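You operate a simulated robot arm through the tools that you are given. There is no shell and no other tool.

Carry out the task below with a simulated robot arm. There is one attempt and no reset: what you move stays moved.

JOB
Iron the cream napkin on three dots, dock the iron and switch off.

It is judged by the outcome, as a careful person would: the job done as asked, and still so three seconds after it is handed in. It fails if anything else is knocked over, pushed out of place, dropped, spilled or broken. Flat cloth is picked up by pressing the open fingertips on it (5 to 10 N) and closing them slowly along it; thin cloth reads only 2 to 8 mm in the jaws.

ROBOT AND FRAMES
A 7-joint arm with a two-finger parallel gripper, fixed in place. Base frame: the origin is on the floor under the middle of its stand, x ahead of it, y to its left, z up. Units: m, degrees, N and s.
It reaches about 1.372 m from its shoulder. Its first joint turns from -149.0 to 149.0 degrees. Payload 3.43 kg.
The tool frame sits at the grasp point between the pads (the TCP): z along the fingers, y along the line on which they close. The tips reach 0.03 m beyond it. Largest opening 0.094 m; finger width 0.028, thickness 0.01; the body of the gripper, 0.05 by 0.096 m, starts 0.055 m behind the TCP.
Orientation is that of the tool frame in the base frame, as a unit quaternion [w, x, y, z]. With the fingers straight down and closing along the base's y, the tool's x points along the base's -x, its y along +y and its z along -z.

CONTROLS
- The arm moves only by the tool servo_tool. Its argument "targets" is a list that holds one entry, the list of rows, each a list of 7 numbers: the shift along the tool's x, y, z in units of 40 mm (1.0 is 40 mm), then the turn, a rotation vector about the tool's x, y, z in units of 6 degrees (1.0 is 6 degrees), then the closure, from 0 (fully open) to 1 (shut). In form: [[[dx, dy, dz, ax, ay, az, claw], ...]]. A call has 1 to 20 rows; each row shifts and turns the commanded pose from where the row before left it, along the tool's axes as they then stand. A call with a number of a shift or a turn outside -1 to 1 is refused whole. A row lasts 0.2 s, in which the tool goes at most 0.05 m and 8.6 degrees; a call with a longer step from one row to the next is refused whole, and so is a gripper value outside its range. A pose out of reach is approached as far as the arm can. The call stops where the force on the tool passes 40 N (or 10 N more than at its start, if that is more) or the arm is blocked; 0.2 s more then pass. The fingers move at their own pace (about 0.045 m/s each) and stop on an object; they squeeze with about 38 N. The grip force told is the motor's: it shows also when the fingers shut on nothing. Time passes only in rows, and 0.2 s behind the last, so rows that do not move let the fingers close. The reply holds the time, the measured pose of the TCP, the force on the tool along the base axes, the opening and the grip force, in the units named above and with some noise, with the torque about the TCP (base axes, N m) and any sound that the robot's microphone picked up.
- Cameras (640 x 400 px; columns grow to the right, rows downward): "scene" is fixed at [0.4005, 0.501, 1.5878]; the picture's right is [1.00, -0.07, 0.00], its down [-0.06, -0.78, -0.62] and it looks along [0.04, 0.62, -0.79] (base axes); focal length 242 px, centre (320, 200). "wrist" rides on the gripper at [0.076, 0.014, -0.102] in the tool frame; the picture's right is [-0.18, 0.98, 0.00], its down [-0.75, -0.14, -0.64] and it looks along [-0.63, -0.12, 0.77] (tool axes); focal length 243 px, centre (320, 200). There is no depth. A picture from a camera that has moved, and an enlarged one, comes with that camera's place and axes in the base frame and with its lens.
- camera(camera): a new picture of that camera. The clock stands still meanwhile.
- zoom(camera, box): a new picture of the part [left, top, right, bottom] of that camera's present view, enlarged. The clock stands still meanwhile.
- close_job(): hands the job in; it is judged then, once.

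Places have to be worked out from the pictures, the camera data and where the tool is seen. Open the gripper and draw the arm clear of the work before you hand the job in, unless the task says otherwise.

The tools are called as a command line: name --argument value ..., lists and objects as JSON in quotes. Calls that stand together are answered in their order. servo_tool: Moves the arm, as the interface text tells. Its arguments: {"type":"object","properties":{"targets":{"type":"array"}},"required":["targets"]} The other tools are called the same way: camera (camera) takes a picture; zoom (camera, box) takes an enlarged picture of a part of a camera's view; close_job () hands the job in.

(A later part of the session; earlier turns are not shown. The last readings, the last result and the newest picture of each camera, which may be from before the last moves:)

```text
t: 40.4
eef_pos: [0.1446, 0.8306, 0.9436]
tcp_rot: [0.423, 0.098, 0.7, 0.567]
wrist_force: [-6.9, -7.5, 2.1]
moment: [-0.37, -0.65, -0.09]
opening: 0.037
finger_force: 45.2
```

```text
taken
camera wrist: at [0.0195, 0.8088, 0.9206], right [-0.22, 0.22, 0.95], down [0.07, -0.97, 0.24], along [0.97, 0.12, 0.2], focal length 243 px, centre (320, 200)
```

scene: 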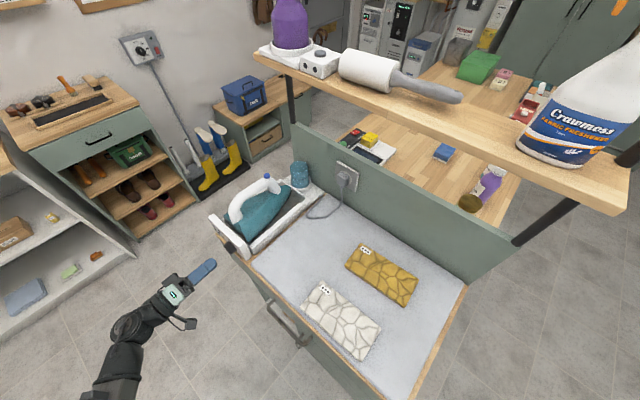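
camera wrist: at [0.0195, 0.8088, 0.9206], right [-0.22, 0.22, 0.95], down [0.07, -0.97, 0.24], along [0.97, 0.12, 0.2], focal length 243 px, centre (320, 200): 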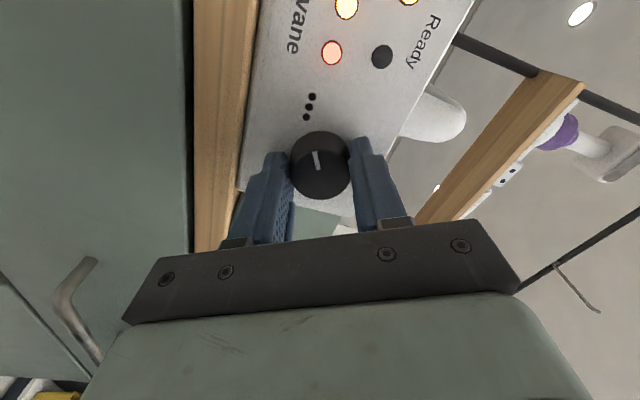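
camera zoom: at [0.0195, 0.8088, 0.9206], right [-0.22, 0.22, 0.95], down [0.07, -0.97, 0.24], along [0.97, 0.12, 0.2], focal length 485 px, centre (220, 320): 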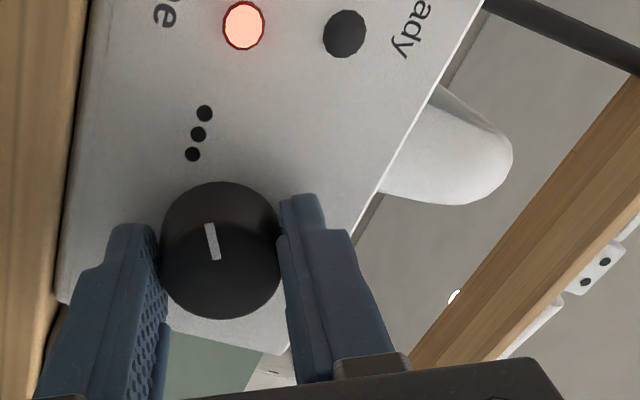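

All three level lamps seem lit now, and the knob has slipped slightly in the grip, as if it reached its stop at three dots. I'll release, back off and verify.

servo_tool --targets '[[[0, 0, 0, 0, 0, 0, 0.5], [0, 0, 0, 0, 0, 0, 0.42], [0, 0, 0, 0, 0, 0, 0.42], [0, 0, -0.37, 0, 0, 0, 0.42], [0, 0, -0.37, 0, 0, 0, 0.42], [0, 0, -0.37, 0, 0, 0, 0.42], [0, 0, -0.37, 0, 0, 0, 0.42], [0, 0, -0.37, 0, 0, 0, 0.42], [0, 0, 0, 0, 0, 0, 0.42]]]'

zoom --camera "wrist" --box '[220, 20, 460, 180]'

```text
t: 42.4
eef_pos: [0.0907, 0.7792, 0.9443]
tcp_rot: [0.422, 0.097, 0.701, 0.567]
wrist_force: [-0.3, -0.6, 0.7]
moment: [-0.02, 0.01, 0.02]
opening: 0.0546
finger_force: 0.0
```

```text
2.50 times, centred on (340, 100) of wrist
camera zoom: at [-0.0323, 0.757, 0.9203], right [-0.22, 0.22, 0.95], down [0.07, -0.97, 0.24], along [0.97, 0.12, 0.2], focal length 606 px, centre (270, 450)
```

zoom: 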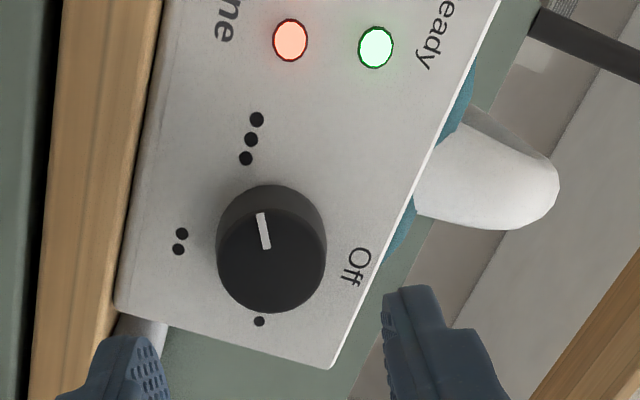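

Ready lamp is green, level-three lamp lit, and the pointer is on three dots. Now I'll roll back to level and raise the tool clear in front of the table.

servo_tool --targets '[[[0, 0, -0.3, 0, 0, -0.93, 0.2], [0, 0, -0.3, 0, 0, -0.93, 0.0], [0, 0, 0, 0, 0, -0.93, 0], [0, 0, 0, 0, 0, -0.93, 0], [0, 0, 0, 0, 0, -0.93, 0], [0, 0, 0, 0, 0, -0.93, 0], [0, 0, 0, 0, 0, -0.93, 0], [0, 0, 0, 0, 0, -0.93, 0], [0, 0, 0, 0, 0, -0.93, 0], [0, 0, 0, 0, 0, -0.93, 0], [0, 0, 0, 0, 0, -0.93, 0], [-1, 0, 0, 0, 0, 0, 0], [-1, 0, 0, 0, 0, 0, 0], [-1, 0, 0, 0, 0, 0, 0], [-1, 0, 0, 0, 0, 0, 0], [-1, 0, 0, 0, 0, 0, 0], [-1, 0, 0, 0, 0, 0, 0], [-0.5, 0, 0, 0, 0, 0, 0]]]'

zoom --camera "scene" --box '[200, 160, 328, 240]'

```text
t: 46.2
eef_pos: [0.074, 0.7622, 1.2034]
tcp_rot: [0.653, -0.274, 0.652, 0.272]
wrist_force: [0.5, -0.9, -1.0]
moment: [0.02, -0.02, -0.03]
opening: 0.0941
finger_force: 0.0
```

```text
5.00 times, centred on (264, 200) of scene
camera zoom: at [0.4005, 0.501, 1.5878], right [1.0, -0.07, 0.0], down [-0.06, -0.78, -0.62], along [0.04, 0.62, -0.79], focal length 1210 px, centre (600, 200)
```

zoom: 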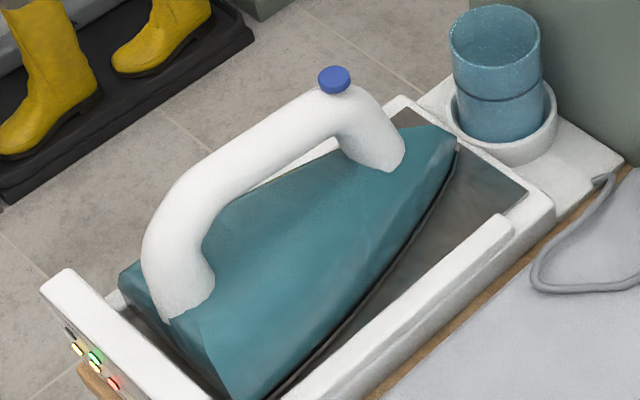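

Lamps in the scene view confirm level three and Ready. I'll pitch the tool back to pointing down and view the iron.

servo_tool --targets '[[[0, 0, 0, 0, 1, 0, 0], [0, 0, 0, 0, 1, 0, 0], [0, 0, 0, 0, 1, 0, 0], [0, 0, 0, 0, 1, 0, 0], [0, 0, 0, 0, 1, 0, 0], [0, 0, 0, 0, 1, 0, 0], [0, 0, 0, 0, 1, 0, 0], [0, 0, 0, 0, 1, 0, 0], [0, 0, 0, 0, 1, 0, 0], [0, 0, 0, 0, 1, 0, 0], [0, 0, 0, 0, 1, 0, 0], [0, 0, 0, 0, 1, 0, 0], [0, 0, 0, 0, 1, 0, 0], [0, 0, 0, 0, 1, 0, 0], [0, 0, 0, 0, 1, 0, 0]]]'

camera --camera "wrist"

```text
t: 49.4
eef_pos: [0.0736, 0.7646, 1.1987]
tcp_rot: [0.026, -0.387, 0.922, 0.012]
wrist_force: [-0.2, 1.2, -0.1]
moment: [0.01, 0.02, -0.04]
opening: 0.0941
finger_force: 0.1
out of reach, approached as far as the arm can: row 15
```

```text
taken
camera wrist: at [0.0069, 0.7147, 1.298], right [-0.57, 0.82, 0.01], down [0.6, 0.41, 0.68], along [0.56, 0.4, -0.73], focal length 243 px, centre (320, 200)
```

wrist: 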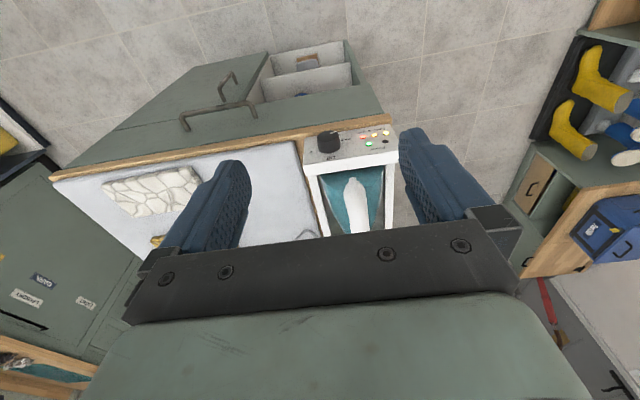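

I'm in front of the dock again, nearly vertical. I'll move above the iron's handle around (0.234, 0.965, 1.16), correcting the last 3° of pitch.

servo_tool --targets '[[[-0.91, 0.093, 0.1, 0, 0, 0, 0], [-0.91, 0.093, 0.1, 0, 0, 0, 0], [-0.91, 0.093, 0.1, 0, 0, 0, 0], [-0.91, 0.093, 0.1, 0, 0, 0, 0], [-0.91, 0.093, 0.15, 0, 0.25, 0, 0], [-0.91, 0.093, 0.15, 0, 0.25, 0, 0], [-0.91, 0.093, 0.15, 0, 0, 0, 0], [0, 0, 0, 0, 0, 0, 0]]]'

camera --camera "wrist"

camera --camera "scene"

```text
t: 51.2
eef_pos: [0.235, 0.9646, 1.1775]
tcp_rot: [0.003, -0.388, 0.922, 0.003]
wrist_force: [0.2, -0.4, -0.9]
moment: [-0.01, -0.01, -0.02]
opening: 0.094
finger_force: 0.0
```

```text
taken
camera wrist: at [0.1716, 0.9183, 1.2801], right [-0.57, 0.82, 0.01], down [0.63, 0.43, 0.65], along [0.53, 0.37, -0.76], focal length 243 px, centre (320, 200)
```

wrist: 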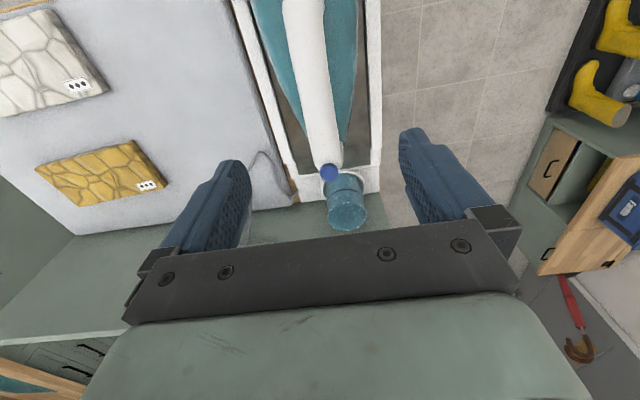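

```text
taken
```

scene: 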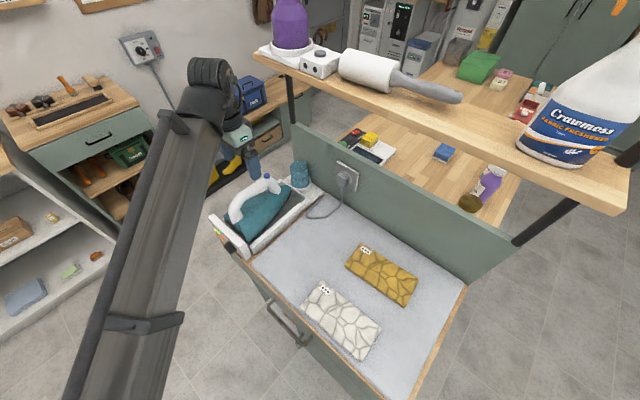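

The handle axis runs at about 44° through (0.235, 0.965), with the handle centre near z≈1.06 and body top near z≈0.985. I'll align yaw by 1.6° and descend with open fingers to straddle the handle.

servo_tool --targets '[[[0, 0, 0.5, 0, 0, 0.27, 0], [0, 0, 0.5, 0, 0, 0, 0], [0, 0, 0.5, 0, 0, 0, 0], [0, 0, 0.5, 0, 0, 0, 0], [0, 0, 0.4, 0, 0, 0, 0], [0, 0, 0.3, 0, 0, 0, 0], [0, 0, 0, 0, 0, 0, 0]]]'

camera --camera "wrist"

zoom --camera "scene" --box '[180, 130, 340, 230]'

```text
t: 52.8
eef_pos: [0.2355, 0.9653, 1.0702]
tcp_rot: [0.004, -0.373, 0.928, 0.003]
wrist_force: [0.0, 0.9, -0.7]
moment: [-0.01, 0.0, -0.01]
opening: 0.0943
finger_force: 0.1
```

```text
taken
camera wrist: at [0.1709, 0.9214, 1.1724], right [-0.55, 0.84, 0.01], down [0.64, 0.41, 0.65], along [0.54, 0.36, -0.76], focal length 243 px, centre (320, 200)
```

wrist: 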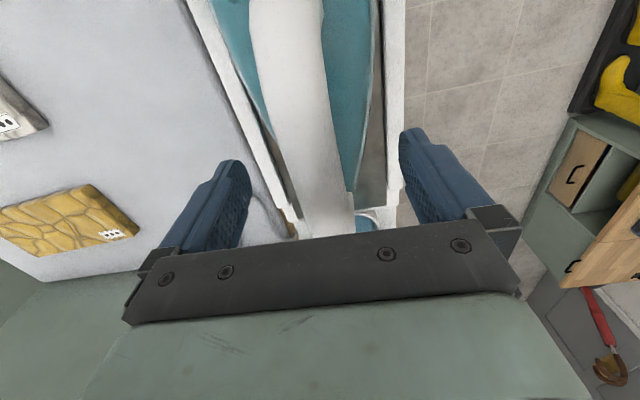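

```text
4.00 times, centred on (260, 180) of scene
camera zoom: at [0.4005, 0.501, 1.5878], right [1.0, -0.07, 0.0], down [-0.06, -0.78, -0.62], along [0.04, 0.62, -0.79], focal length 968 px, centre (560, 280)
```

zoom: 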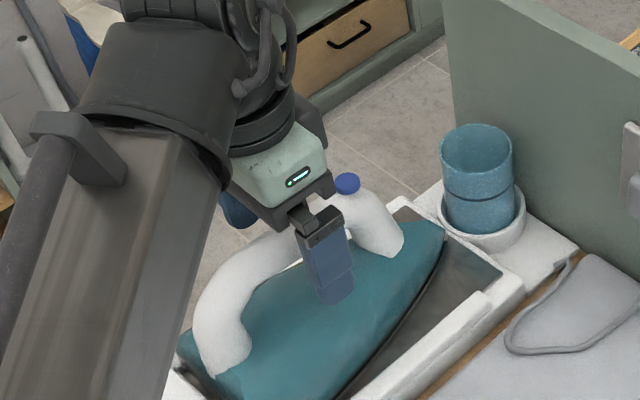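

The handle sits centred between the fingers around its middle. I'll lower another 15 mm and close on it.

servo_tool --targets '[[[0, 0, 0.2, 0, 0, 0, 0], [0, 0, 0.18, 0, 0, 0, 0], [0, 0, 0, 0, 0, 0, 0.3], [0, 0, 0, 0, 0, 0, 0.5], [0, 0, 0, 0, 0, 0, 0.7], [0, 0, 0, 0, 0, 0, 1.0], [0, 0, 0, 0, 0, 0, 1.0], [0, 0, 0, 0, 0, 0, 1.0]]]'

camera --camera "wrist"

zoom --camera "scene" --box '[180, 130, 340, 230]'

```text
t: 54.6
eef_pos: [0.2351, 0.9655, 1.0536]
tcp_rot: [0.004, -0.374, 0.928, 0.003]
wrist_force: [-0.1, 0.7, 0.6]
moment: [-0.06, 0.05, 0.25]
opening: 0.0329
finger_force: 37.9
```

```text
taken
camera wrist: at [0.1706, 0.9208, 1.1572], right [-0.55, 0.84, 0.01], down [0.64, 0.41, 0.65], along [0.54, 0.36, -0.76], focal length 243 px, centre (320, 200)
```

wrist: 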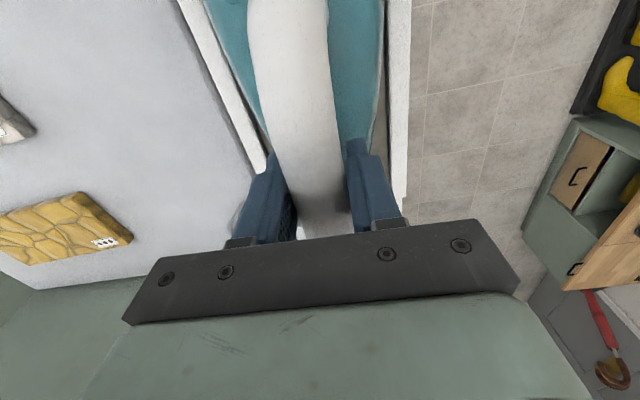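

```text
4.00 times, centred on (260, 180) of scene
camera zoom: at [0.4005, 0.501, 1.5878], right [1.0, -0.07, 0.0], down [-0.06, -0.78, -0.62], along [0.04, 0.62, -0.79], focal length 968 px, centre (560, 280)
```

zoom: 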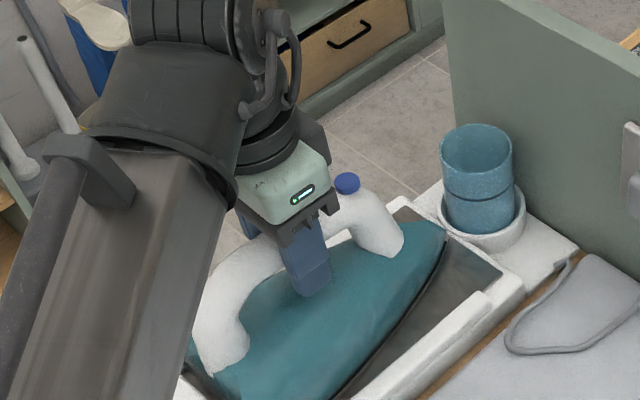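

Handle gripped at 32.9 mm; dock pose recorded as (0.2351, 0.9655, 1.0536). I'll lift straight up slowly and watch the weight.

servo_tool --targets '[[[0, 0, -0.15, 0, 0, 0, 1.0], [0, 0, -0.25, 0, 0, 0, 1.0], [0, 0, -0.3, 0, 0, 0, 1.0], [0, 0, -0.3, 0, 0, 0, 1.0], [0, 0, 0, 0, 0, 0, 1.0]]]'

zoom --camera "scene" --box '[180, 130, 340, 230]'

```text
t: 55.8
eef_pos: [0.2362, 0.9647, 1.094]
tcp_rot: [0.003, -0.373, 0.928, 0.003]
wrist_force: [0.9, 0.4, -12.4]
moment: [-0.12, 0.16, 0.0]
opening: 0.0332
finger_force: 38.7
```

```text
4.00 times, centred on (260, 180) of scene
camera zoom: at [0.4005, 0.501, 1.5878], right [1.0, -0.07, 0.0], down [-0.06, -0.78, -0.62], along [0.04, 0.62, -0.79], focal length 968 px, centre (560, 280)
```

zoom: 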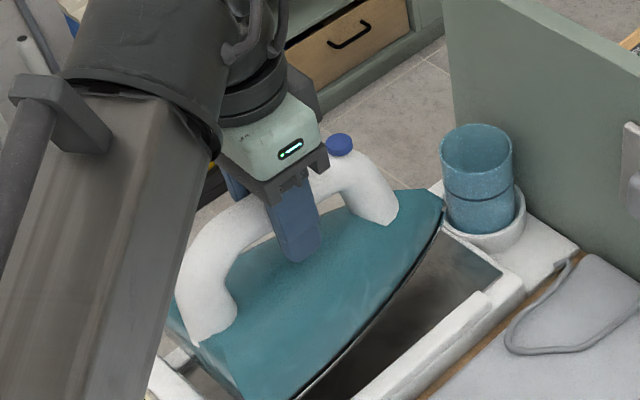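

The iron hangs level at ~12.4 N (1.26 kg) with only a small torque. I'll keep lifting clear of the dock.

servo_tool --targets '[[[0, 0, -0.45, 0, 0, 0, 1.0], [0, 0, -0.45, 0, 0, 0, 1.0], [0, 0, -0.45, 0, 0, 0, 1.0], [0, 0, -0.45, 0, 0, 0, 1.0], [0, 0, -0.2, 0, 0, 0, 1.0], [0, 0, 0, 0, 0, 0, 1.0]]]'

camera --camera "scene"

camera --camera "wrist"

```text
t: 57.2
eef_pos: [0.2337, 0.9643, 1.175]
tcp_rot: [0.004, -0.373, 0.928, 0.003]
wrist_force: [-0.8, 0.4, -11.5]
moment: [-0.19, 0.16, 0.0]
opening: 0.0333
finger_force: 37.9
```

```text
taken
```

scene: 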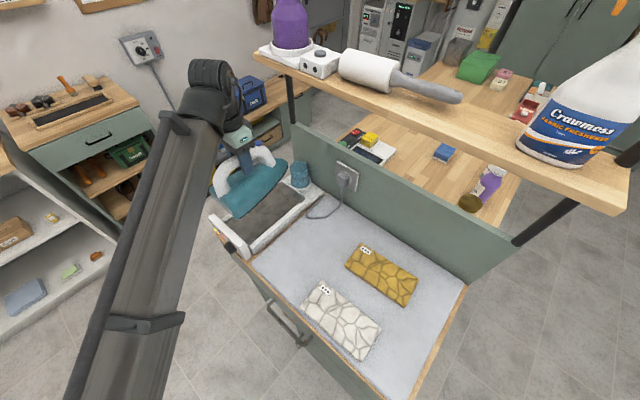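

```text
taken
camera wrist: at [0.1706, 0.9206, 1.2777], right [-0.55, 0.84, 0.01], down [0.64, 0.41, 0.65], along [0.54, 0.36, -0.76], focal length 243 px, centre (320, 200)
```

wrist: 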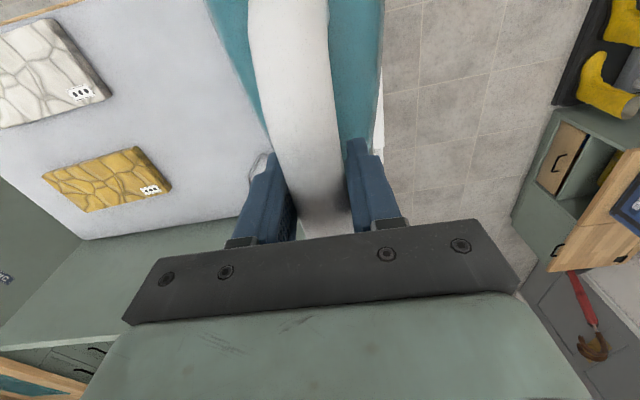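

The iron is clear of the dock. I'll zoom in to judge its sole level and height.

zoom --camera "scene" --box '[190, 110, 350, 250]'

zoom --camera "scene" --box '[190, 130, 302, 200]'

```text
2.86 times, centred on (270, 180) of scene
camera zoom: at [0.4005, 0.501, 1.5878], right [1.0, -0.07, 0.0], down [-0.06, -0.78, -0.62], along [0.04, 0.62, -0.79], focal length 691 px, centre (463, 257)
```

zoom: 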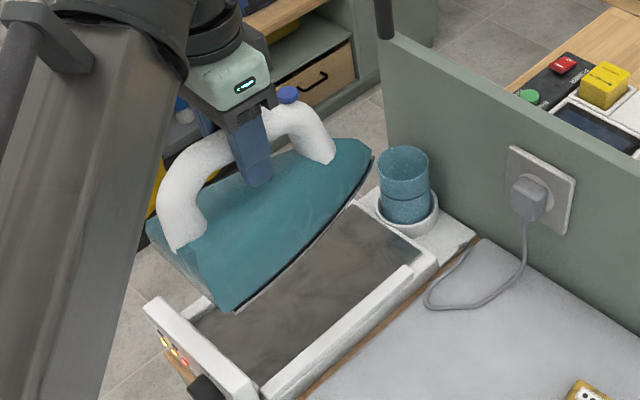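

```text
5.71 times, centred on (246, 165) of scene
camera zoom: at [0.4005, 0.501, 1.5878], right [1.0, -0.07, 0.0], down [-0.06, -0.78, -0.62], along [0.04, 0.62, -0.79], focal length 1382 px, centre (743, 400)
```

zoom: 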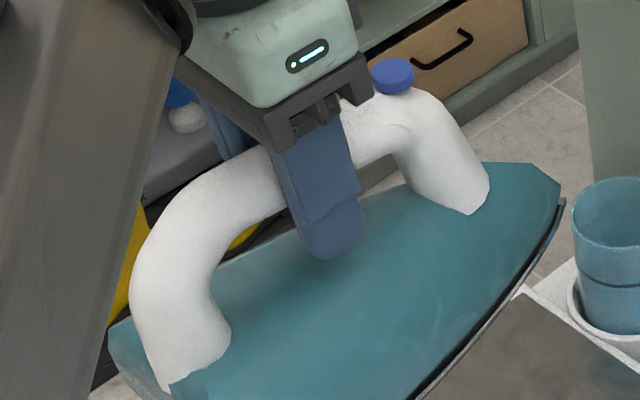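

Sole bottom is about 0.12 m below the TCP and the tip ~0.138 m ahead of it, so I'll keep TCP at o≈0.725 (tip ≥2 cm short of the mustard napkin). Moving at height to above the cream napkin's left part.

servo_tool --targets '[[[0.278, -0.5, 0, 0, 0, 0, 1.0], [0.278, -0.811, 0, 0, 0, 0, 1.0], [0.278, -0.811, 0, 0, 0, 0, 1.0], [0.278, -0.811, 0, 0, 0, 0, 1.0], [0.278, -0.811, 0, 0, 0, 0, 1.0], [0.278, -0.811, 0, 0, 0, 0, 1.0], [0.278, -0.811, 0, 0, 0, 0, 1.0], [0.278, -0.811, 0, 0, 0, 0, 1.0], [0.278, -0.811, 0, 0, 0, 0, 1.0], [0.278, -0.811, 0, 0, 0, 0, 1.0], [0, -0.3, 0, 0, 0, 0, 1.0], [0, 0, 0, 0, 0, 0, 1.0]]]'

camera --camera "scene"

camera --camera "wrist"

```text
t: 59.8
eef_pos: [0.3804, 0.6579, 1.1634]
tcp_rot: [0.007, -0.373, 0.928, 0.008]
wrist_force: [-0.6, -0.7, -11.7]
moment: [-0.15, 0.15, 0.01]
opening: 0.0334
finger_force: 37.9
out of reach, approached as far as the arm can: row 10
```

```text
taken
```

scene: 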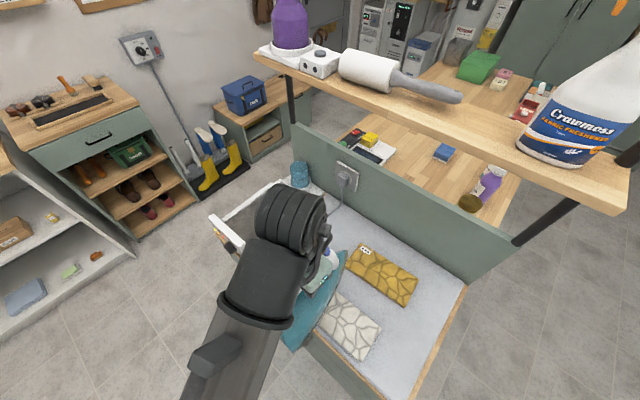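

```text
taken
camera wrist: at [0.3158, 0.6132, 1.2643], right [-0.55, 0.84, 0.01], down [0.64, 0.41, 0.65], along [0.54, 0.37, -0.76], focal length 243 px, centre (320, 200)
```

wrist: 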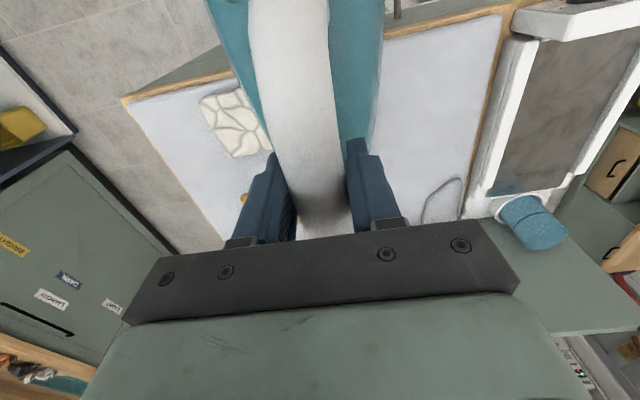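

The arm reports being at its near-reach limit here but holds within ~1° of vertical. I'll lower partway and check whether the pose holds.

servo_tool --targets '[[[0, 0, 0.4, 0, 0, 0, 1.0], [0, 0, 0.4, 0, 0, 0, 1.0], [0, 0, 0.4, 0, 0, 0, 1.0], [0, 0, 0.3, 0, 0, 0, 1.0], [0, 0, 0, 0, 0, 0, 1.0]]]'

camera --camera "wrist"

zoom --camera "scene" --box '[260, 220, 420, 380]'

```text
t: 61.0
eef_pos: [0.3796, 0.6594, 1.1035]
tcp_rot: [0.003, -0.373, 0.928, 0.003]
wrist_force: [0.4, 0.2, -11.6]
moment: [-0.15, 0.15, 0.03]
opening: 0.0333
finger_force: 37.6
```

```text
taken
camera wrist: at [0.3164, 0.6143, 1.2057], right [-0.55, 0.84, 0.01], down [0.64, 0.41, 0.65], along [0.54, 0.36, -0.76], focal length 243 px, centre (320, 200)
```

wrist: 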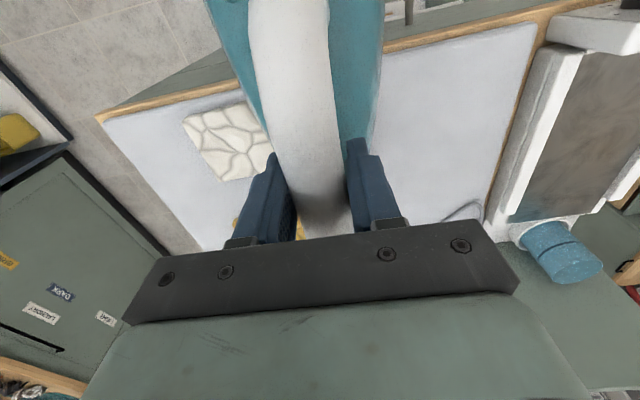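

```text
2.50 times, centred on (340, 300) of scene
camera zoom: at [0.4005, 0.501, 1.5878], right [1.0, -0.07, 0.0], down [-0.06, -0.78, -0.62], along [0.04, 0.62, -0.79], focal length 605 px, centre (270, -50)
```

zoom: 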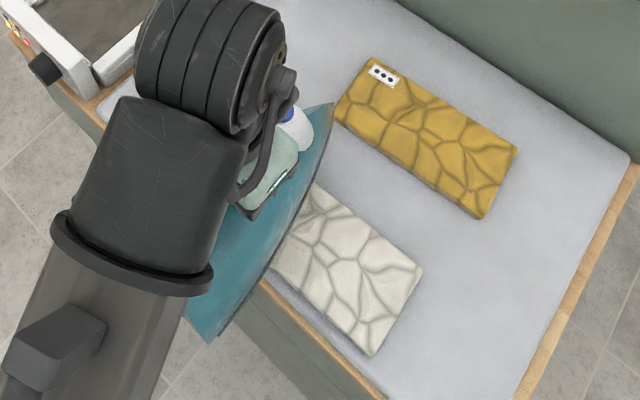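

Vertical again at z=1.10. The tip projects to o≈0.876, so I'll pull back 15 mm for clearance to the mustard napkin, then lower to near contact.

servo_tool --targets '[[[0.2, 0, 0, 0, 0, 0, 1.0], [0.185, 0, 0, 0, 0, 0, 1.0], [0, 0, 0.25, 0, 0, 0, 1.0], [0, 0, 0.25, 0, 0, 0, 1.0], [0, 0, 0.2, 0, 0, 0, 1.0], [0, 0, 0, 0, 0, 0, 1.0]]]'

zoom --camera "scene" --box '[260, 220, 420, 380]'

zoom --camera "wrist" --box '[100, 40, 300, 240]'

```text
t: 62.4
eef_pos: [0.369, 0.6487, 1.0771]
tcp_rot: [0.002, -0.373, 0.928, 0.003]
wrist_force: [0.3, 0.3, -10.9]
moment: [-0.14, 0.14, 0.0]
opening: 0.0333
finger_force: 38.1
```

```text
2.50 times, centred on (340, 300) of scene
camera zoom: at [0.4005, 0.501, 1.5878], right [1.0, -0.07, 0.0], down [-0.06, -0.78, -0.62], along [0.04, 0.62, -0.79], focal length 605 px, centre (270, -50)
```

zoom: 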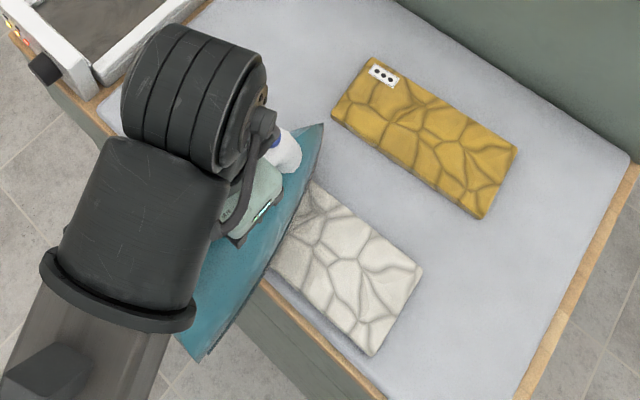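

```text
2.00 times, centred on (200, 140) of wrist
camera zoom: at [0.3054, 0.6043, 1.1784], right [-0.55, 0.84, 0.01], down [0.64, 0.41, 0.65], along [0.54, 0.36, -0.76], focal length 485 px, centre (560, 320)
```

zoom: 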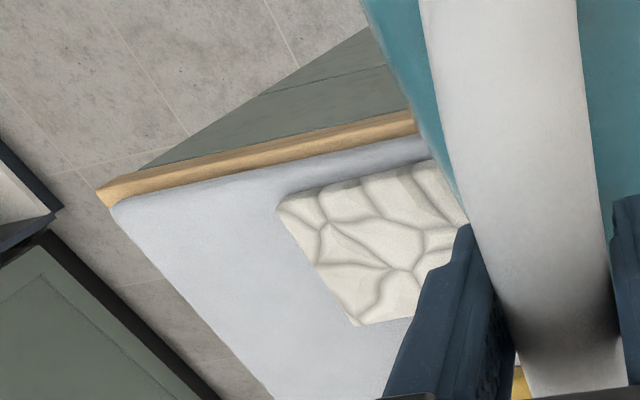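

Hovering about 15–20 mm above the napkin. Now lower in small steps until the weight starts being carried.

servo_tool --targets '[[[0, 0, 0.1, 0, 0, 0, 1.0], [0, 0, 0.1, 0, 0, 0, 1.0], [0, 0, 0, 0, 0, 0, 1.0]]]'

```text
t: 63.2
eef_pos: [0.3689, 0.6485, 1.0691]
tcp_rot: [0.003, -0.373, 0.928, 0.003]
wrist_force: [1.1, 0.5, -12.3]
moment: [-0.12, 0.15, 0.03]
opening: 0.0331
finger_force: 37.9
```

servo_tool --targets '[[[0, 0, 0.1, 0, 0, 0, 1.0], [0, 0, 0.08, 0, 0, 0, 1.0], [0, 0, 0, 0, 0, 0, 1.0]]]'

```text
t: 64.0
eef_pos: [0.3695, 0.6493, 1.0604]
tcp_rot: [0.003, -0.373, 0.928, 0.003]
wrist_force: [0.3, 0.8, -11.4]
moment: [-0.17, 0.12, -0.01]
opening: 0.0332
finger_force: 38.5
```

No contact yet at 1.060. I'll continue in 3 mm steps.

servo_tool --targets '[[[0, 0, 0.07, 0, 0, 0, 1.0], [0, 0, 0.07, 0, 0, 0, 1.0], [0, 0, 0, 0, 0, 0, 1.0]]]'

zoom --camera "scene" --box '[260, 220, 420, 380]'

```text
t: 64.8
eef_pos: [0.3687, 0.6471, 1.0583]
tcp_rot: [0.004, -0.373, 0.928, 0.004]
wrist_force: [-2.0, -0.3, 23.0]
moment: [0.69, -0.7, 0.0]
opening: 0.0331
finger_force: 38.0
```

```text
2.50 times, centred on (340, 300) of scene
camera zoom: at [0.4005, 0.501, 1.5878], right [1.0, -0.07, 0.0], down [-0.06, -0.78, -0.62], along [0.04, 0.62, -0.79], focal length 605 px, centre (270, -50)
```

zoom: 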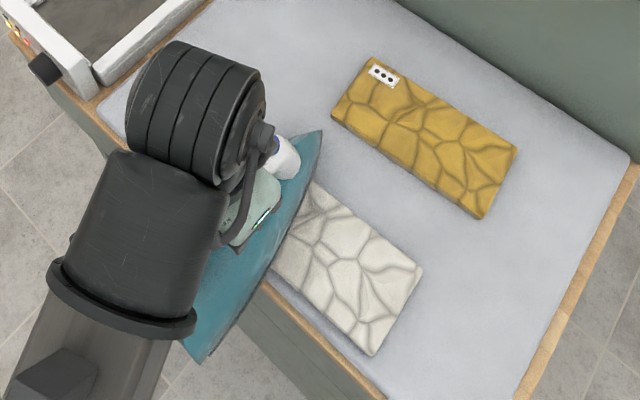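

Contact: 23 N up on the tool (≈35 N on the cloth), fairly level. I'll ease up ~2 mm to a lighter pressure, then stroke slowly left first.

servo_tool --targets '[[[0, 0, -0.045, 0, 0, 0, 1.0], [0, 0.15, 0, 0, 0, 0, 1.0], [0, 0.2, 0, 0, 0, 0, 1.0], [0, 0.2, 0, 0, 0, 0, 1.0]]]'

```text
t: 65.8
eef_pos: [0.3534, 0.6641, 1.0574]
tcp_rot: [0.004, -0.373, 0.928, 0.003]
wrist_force: [1.7, -1.9, 12.5]
moment: [0.31, -0.75, -0.15]
opening: 0.0333
finger_force: 38.0
```

Friction is low (~2.5 N sideways). Now stroke to the right across the napkin, checking force partway.

servo_tool --targets '[[[0, -0.15, -0.01, 0, 0, 0, 1.0], [0, -0.23, 0, 0, 0, 0, 1.0], [0, -0.23, 0, 0, 0, 0, 1.0], [0, -0.23, 0, 0, 0, 0, 1.0], [0, -0.23, 0, 0, 0, 0, 1.0], [0, -0.23, 0, 0, 0, 0, 1.0], [0, -0.23, 0, 0, 0, 0, 1.0], [0, -0.23, 0, 0, 0, 0, 1.0]]]'

zoom --camera "scene" --box '[260, 220, 420, 380]'

```text
t: 67.6
eef_pos: [0.4016, 0.6141, 1.0566]
tcp_rot: [0.002, -0.373, 0.928, 0.002]
wrist_force: [-0.8, 0.8, -7.1]
moment: [-0.04, 0.18, -0.04]
opening: 0.0334
finger_force: 38.0
```

```text
2.50 times, centred on (340, 300) of scene
camera zoom: at [0.4005, 0.501, 1.5878], right [1.0, -0.07, 0.0], down [-0.06, -0.78, -0.62], along [0.04, 0.62, -0.79], focal length 605 px, centre (270, -50)
```

zoom: 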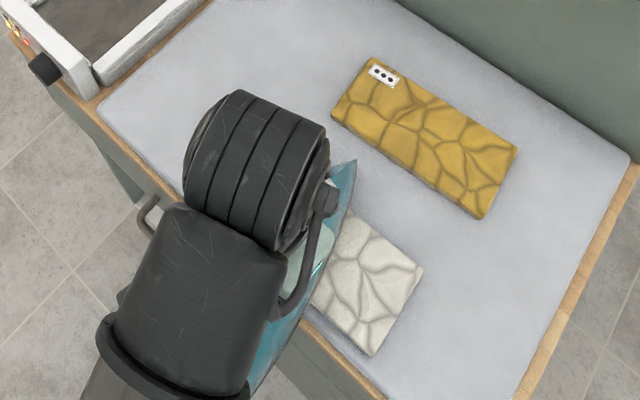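

Contact has lightened to ~5 N as the cloth flattens, so I'll press down ~1.5 mm more and continue right.

servo_tool --targets '[[[0, -0.1, 0.04, 0, 0, 0, 1.0], [0, -0.23, 0, 0, 0, 0, 1.0], [0, -0.23, 0, 0, 0, 0, 1.0], [0, -0.23, 0, 0, 0, 0, 1.0], [0, -0.23, 0, 0, 0, 0, 1.0], [0, -0.23, 0, 0, 0, 0, 1.0]]]'

zoom --camera "scene" --box '[260, 220, 420, 380]'

```text
t: 69.0
eef_pos: [0.4378, 0.5767, 1.0575]
tcp_rot: [0.003, -0.373, 0.928, 0.003]
wrist_force: [-3.0, 3.8, 19.2]
moment: [0.5, -0.34, 0.11]
opening: 0.0332
finger_force: 38.1
```

```text
2.50 times, centred on (340, 300) of scene
camera zoom: at [0.4005, 0.501, 1.5878], right [1.0, -0.07, 0.0], down [-0.06, -0.78, -0.62], along [0.04, 0.62, -0.79], focal length 605 px, centre (270, -50)
```

zoom: 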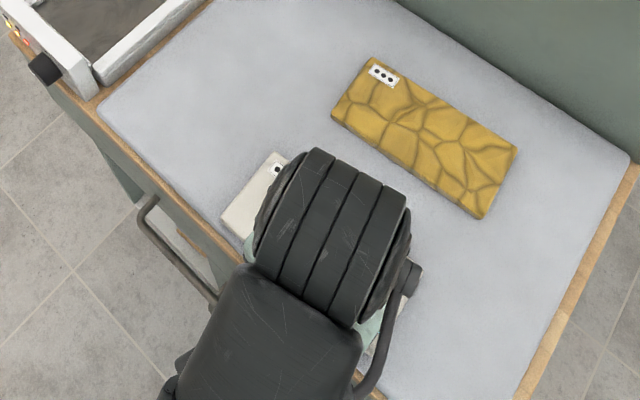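

The left end of the napkin already looks smooth. I'll ease off slightly and continue to the right end.

servo_tool --targets '[[[0, -0.2, -0.025, 0, 0, 0, 1.0], [0, -0.23, 0, 0, 0, 0, 1.0], [0, -0.23, 0, 0, 0, 0, 1.0], [0, -0.23, 0, 0, 0, 0, 1.0], [0, -0.23, 0, 0, 0, 0, 1.0]]]'

zoom --camera "scene" --box '[260, 220, 420, 380]'

camera --camera "wrist"

```text
t: 70.2
eef_pos: [0.4684, 0.5451, 1.0575]
tcp_rot: [0.004, -0.372, 0.928, 0.003]
wrist_force: [-1.5, 2.1, 8.4]
moment: [0.39, 0.02, 0.05]
opening: 0.0331
finger_force: 38.2
```

```text
2.50 times, centred on (340, 300) of scene
camera zoom: at [0.4005, 0.501, 1.5878], right [1.0, -0.07, 0.0], down [-0.06, -0.78, -0.62], along [0.04, 0.62, -0.79], focal length 605 px, centre (270, -50)
```

zoom: 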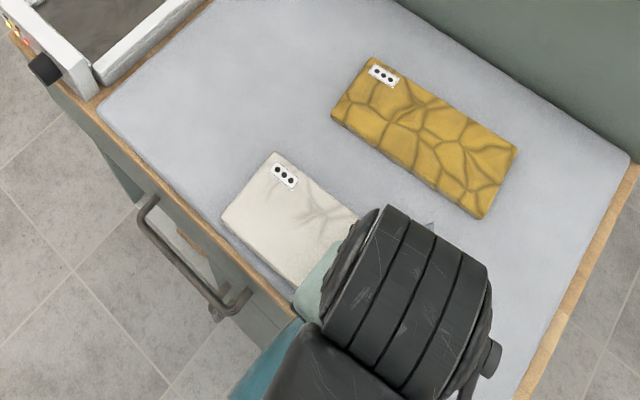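

```text
taken
camera wrist: at [0.404, 0.5008, 1.1597], right [-0.55, 0.84, 0.01], down [0.64, 0.41, 0.65], along [0.54, 0.36, -0.76], focal length 243 px, centre (320, 200)
```

wrist: 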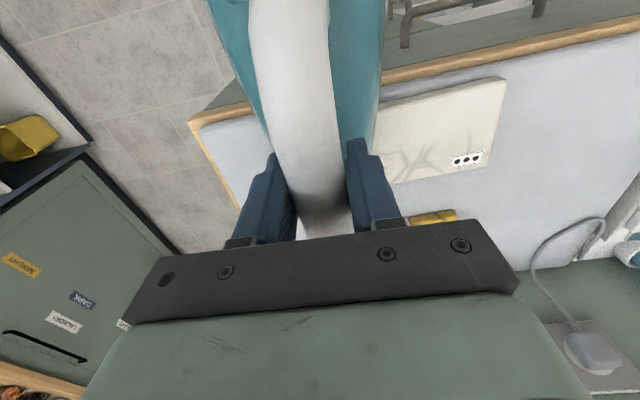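

Most of it is smooth; faint creases remain along the far edge in the middle. I'll finish to the right end, shift ~12 mm forward (still clear of the mustard napkin), and start the return stroke.

servo_tool --targets '[[[0, -0.23, 0, 0, 0, 0, 1.0], [0, -0.23, 0, 0, 0, 0, 1.0], [0, -0.23, 0, 0, 0, 0, 1.0], [0, -0.2, 0, 0, 0, 0, 1.0]]]'

zoom --camera "scene" --box '[260, 220, 420, 380]'

```text
t: 71.2
eef_pos: [0.494, 0.5191, 1.0544]
tcp_rot: [0.002, -0.373, 0.928, 0.002]
wrist_force: [-1.3, 0.2, -3.4]
moment: [0.05, 0.14, 0.0]
opening: 0.0334
finger_force: 38.2
```

```text
2.50 times, centred on (340, 300) of scene
camera zoom: at [0.4005, 0.501, 1.5878], right [1.0, -0.07, 0.0], down [-0.06, -0.78, -0.62], along [0.04, 0.62, -0.79], focal length 605 px, centre (270, -50)
```

zoom: 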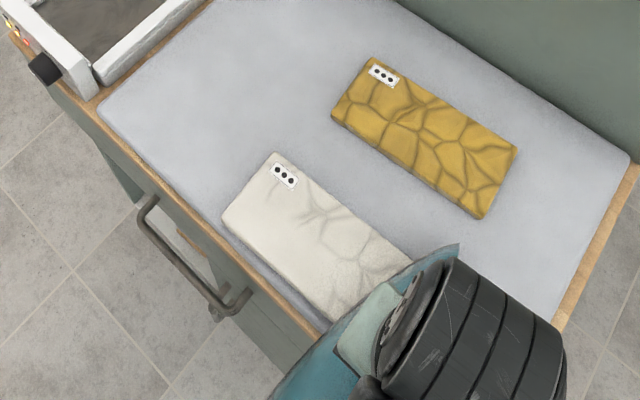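

At the right end (p≈0.033). I'll shift forward 12 mm, press slightly more, and return leftward slowly.

servo_tool --targets '[[[-0.15, 0, 0.01, 0, 0, 0, 1.0], [-0.15, 0.05, 0.01, 0, 0, 0, 1.0], [0, 0.12, 0.005, 0, 0, 0, 1.0], [0, 0.12, 0, 0, 0, 0, 1.0], [0, 0.12, 0, 0, 0, 0, 1.0], [0, 0.12, 0, 0, 0, 0, 1.0], [0, 0.12, 0, 0, 0, 0, 1.0], [0, 0.12, 0, 0, 0, 0, 1.0]]]'

zoom --camera "scene" --box '[260, 220, 420, 380]'

```text
t: 73.0
eef_pos: [0.4803, 0.5493, 1.0558]
tcp_rot: [0.002, -0.373, 0.928, 0.005]
wrist_force: [0.2, -1.4, -0.6]
moment: [-0.43, -0.11, -0.03]
opening: 0.033
finger_force: 37.8
```

```text
2.50 times, centred on (340, 300) of scene
camera zoom: at [0.4005, 0.501, 1.5878], right [1.0, -0.07, 0.0], down [-0.06, -0.78, -0.62], along [0.04, 0.62, -0.79], focal length 605 px, centre (270, -50)
```

zoom: 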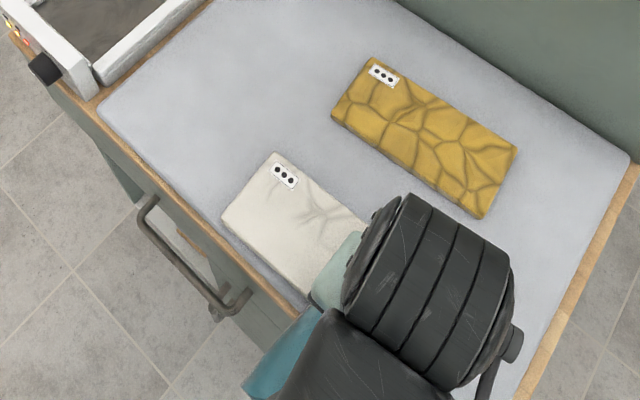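

Contact ~11 N. Continue the slow leftward stroke.

servo_tool --targets '[[[0, 0.12, 0.015, 0, 0, 0, 1.0], [0, 0.12, 0, 0, 0, 0, 1.0], [0, 0.12, 0, 0, 0, 0, 1.0], [0, 0.12, 0, 0, 0, 0, 1.0], [0, 0.12, 0, 0, 0, 0, 1.0], [0, 0.12, 0, 0, 0, 0, 1.0], [0, 0.12, 0, 0, 0, 0, 1.0], [0, 0.12, 0, 0, 0, 0, 1.0], [0, 0.12, 0, 0, 0, 0, 1.0], [0, 0.12, 0, 0, 0, 0, 1.0]]]'

zoom --camera "scene" --box '[260, 220, 420, 380]'

camera --camera "wrist"

```text
t: 75.2
eef_pos: [0.4469, 0.584, 1.0567]
tcp_rot: [0.003, -0.372, 0.928, 0.004]
wrist_force: [4.0, -3.7, 21.1]
moment: [-0.02, -0.05, -0.04]
opening: 0.0331
finger_force: 37.9
```

```text
2.50 times, centred on (340, 300) of scene
camera zoom: at [0.4005, 0.501, 1.5878], right [1.0, -0.07, 0.0], down [-0.06, -0.78, -0.62], along [0.04, 0.62, -0.79], focal length 605 px, centre (270, -50)
```

zoom: 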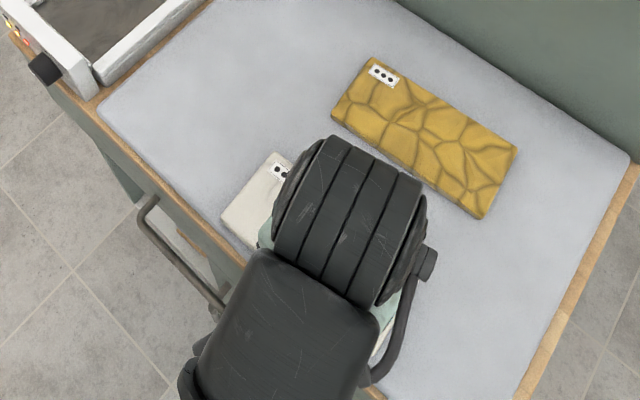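

```text
taken
camera wrist: at [0.3834, 0.5397, 1.1583], right [-0.55, 0.84, 0.01], down [0.64, 0.41, 0.65], along [0.54, 0.36, -0.76], focal length 243 px, centre (320, 200)
```

wrist: 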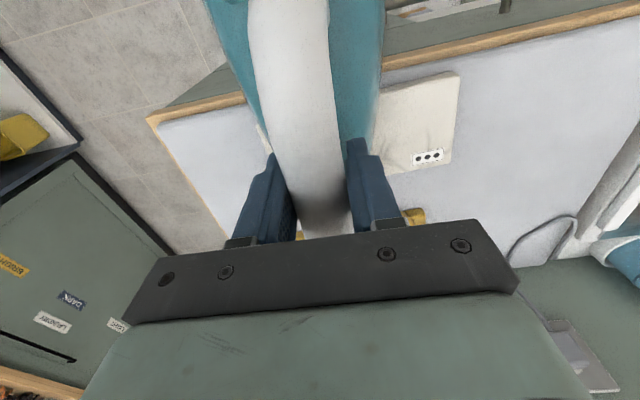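

Pressure has risen to ~33 N on the cloth, so I'll ease a little and continue left.

servo_tool --targets '[[[0, 0.12, -0.03, 0, 0, 0, 1.0], [0, 0.12, 0, 0, 0, 0, 1.0], [0, 0.12, 0, 0, 0, 0, 1.0], [0, 0.12, 0, 0, 0, 0, 1.0], [0, 0.12, 0, 0, 0, 0, 1.0], [0, 0.12, 0, 0, 0, 0, 1.0], [0, 0.12, 0, 0, 0, 0, 1.0], [0, 0.12, 0, 0, 0, 0, 1.0], [0, 0.12, 0, 0, 0, 0, 1.0], [0, 0.12, 0, 0, 0, 0, 1.0], [0, 0.12, 0, 0, 0, 0, 1.0], [0, 0.12, 0, 0, 0, 0, 1.0]]]'

zoom --camera "scene" --box '[260, 220, 420, 380]'

camera --camera "wrist"

```text
t: 77.8
eef_pos: [0.4068, 0.6271, 1.0561]
tcp_rot: [0.002, -0.373, 0.928, 0.003]
wrist_force: [-0.2, 0.0, -13.0]
moment: [-0.14, 0.12, 0.01]
opening: 0.0333
finger_force: 37.8
```

```text
2.50 times, centred on (340, 300) of scene
camera zoom: at [0.4005, 0.501, 1.5878], right [1.0, -0.07, 0.0], down [-0.06, -0.78, -0.62], along [0.04, 0.62, -0.79], focal length 605 px, centre (270, -50)
```

zoom: 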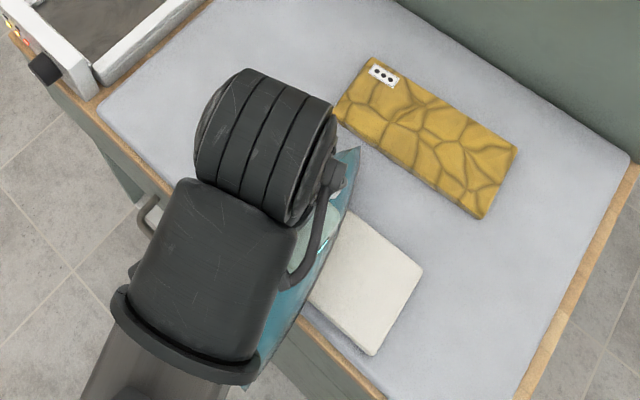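

```text
taken
camera wrist: at [0.3432, 0.5824, 1.1592], right [-0.55, 0.84, 0.01], down [0.64, 0.41, 0.65], along [0.54, 0.36, -0.76], focal length 243 px, centre (320, 200)
```

wrist: 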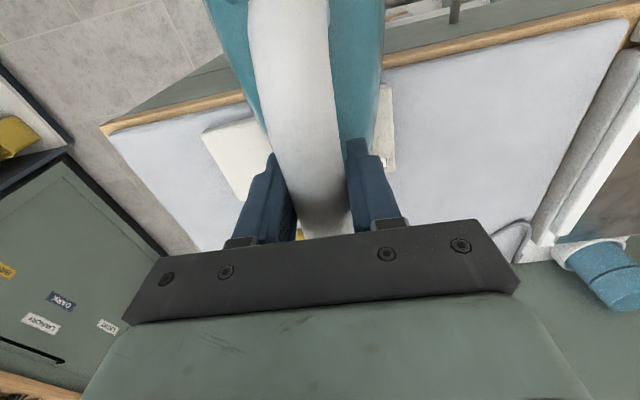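

The right half is fully smooth; contact was lost here (hovering). I'll pull back 6 mm from the mustard napkin, lower ~1.2 mm to regain contact and continue left.

servo_tool --targets '[[[0.1, 0, 0.015, 0, 0, 0, 1.0], [0.05, 0, 0.015, 0, 0, 0, 1.0], [0, 0.05, 0.01, 0, 0, 0, 1.0], [0, 0.05, 0, 0, 0, 0, 1.0]]]'

```text
t: 78.8
eef_pos: [0.4002, 0.6233, 1.0556]
tcp_rot: [0.003, -0.373, 0.928, 0.003]
wrist_force: [3.6, -3.4, 15.1]
moment: [0.0, -0.34, -0.05]
opening: 0.033
finger_force: 38.3
```

Contact regained at ~27 N. Continue left slowly to the end of the napkin.

servo_tool --targets '[[[0, 0.1, -0.01, 0, 0, 0, 1.0], [0, 0.1, 0, 0, 0, 0, 1.0], [0, 0.1, 0, 0, 0, 0, 1.0], [0, 0.1, 0, 0, 0, 0, 1.0], [0, 0.1, 0, 0, 0, 0, 1.0], [0, 0.1, 0, 0, 0, 0, 1.0], [0, 0.1, 0, 0, 0, 0, 1.0], [0, 0.1, 0, 0, 0, 0, 1.0]]]'

zoom --camera "scene" --box '[260, 220, 420, 380]'

```text
t: 80.6
eef_pos: [0.3782, 0.6466, 1.0565]
tcp_rot: [0.004, -0.373, 0.928, 0.003]
wrist_force: [1.3, -1.1, 1.2]
moment: [0.0, -0.02, -0.01]
opening: 0.0332
finger_force: 38.2
```

```text
2.50 times, centred on (340, 300) of scene
camera zoom: at [0.4005, 0.501, 1.5878], right [1.0, -0.07, 0.0], down [-0.06, -0.78, -0.62], along [0.04, 0.62, -0.79], focal length 605 px, centre (270, -50)
```

zoom: 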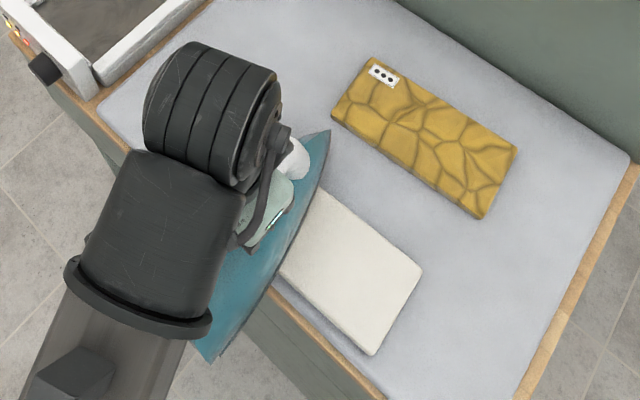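

All the visible napkin is smooth. I'll finish the left end with a few more slow rows and then lift.

servo_tool --targets '[[[0, 0.1, 0.01, 0, 0, 0, 1.0], [0, 0.12, 0, 0, 0, 0, 1.0], [0, 0.12, 0, 0, 0, 0, 1.0], [0, 0.12, 0, 0, 0, 0, 1.0], [0, 0.12, 0, 0, 0, 0, 1.0], [0, 0.12, 0, 0, 0, 0, 1.0], [0, 0.12, 0, 0, 0, 0, 1.0], [0, 0, -0.1, 0, 0, 0, 1.0], [0, 0, -0.3, 0, 0, 0, 1.0], [0, 0, -0.4, 0, 0, 0, 1.0], [0, 0, 0, 0, 0, 0, 1.0]]]'

zoom --camera "scene" --box '[260, 220, 420, 380]'

camera --camera "wrist"

```text
t: 83.0
eef_pos: [0.3553, 0.6705, 1.0878]
tcp_rot: [0.003, -0.373, 0.928, 0.003]
wrist_force: [-0.2, -1.0, -12.7]
moment: [-0.15, 0.14, -0.03]
opening: 0.0332
finger_force: 38.4
```

```text
2.50 times, centred on (340, 300) of scene
camera zoom: at [0.4005, 0.501, 1.5878], right [1.0, -0.07, 0.0], down [-0.06, -0.78, -0.62], along [0.04, 0.62, -0.79], focal length 605 px, centre (270, -50)
```

zoom: 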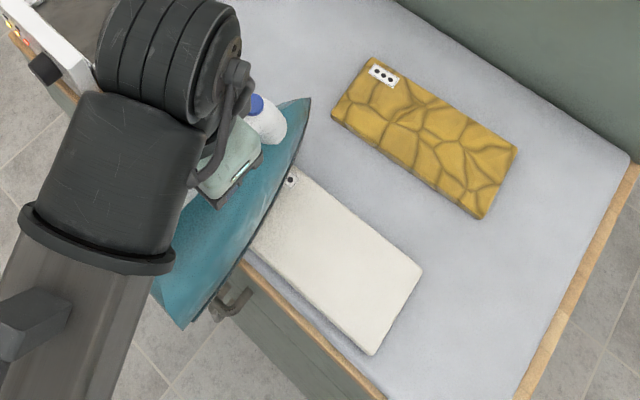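

```text
taken
camera wrist: at [0.2923, 0.6273, 1.1902], right [-0.55, 0.84, 0.01], down [0.64, 0.41, 0.65], along [0.54, 0.36, -0.76], focal length 243 px, centre (320, 200)
```

wrist: 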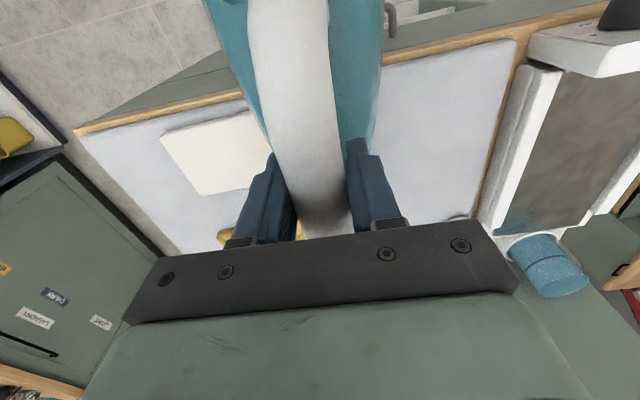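

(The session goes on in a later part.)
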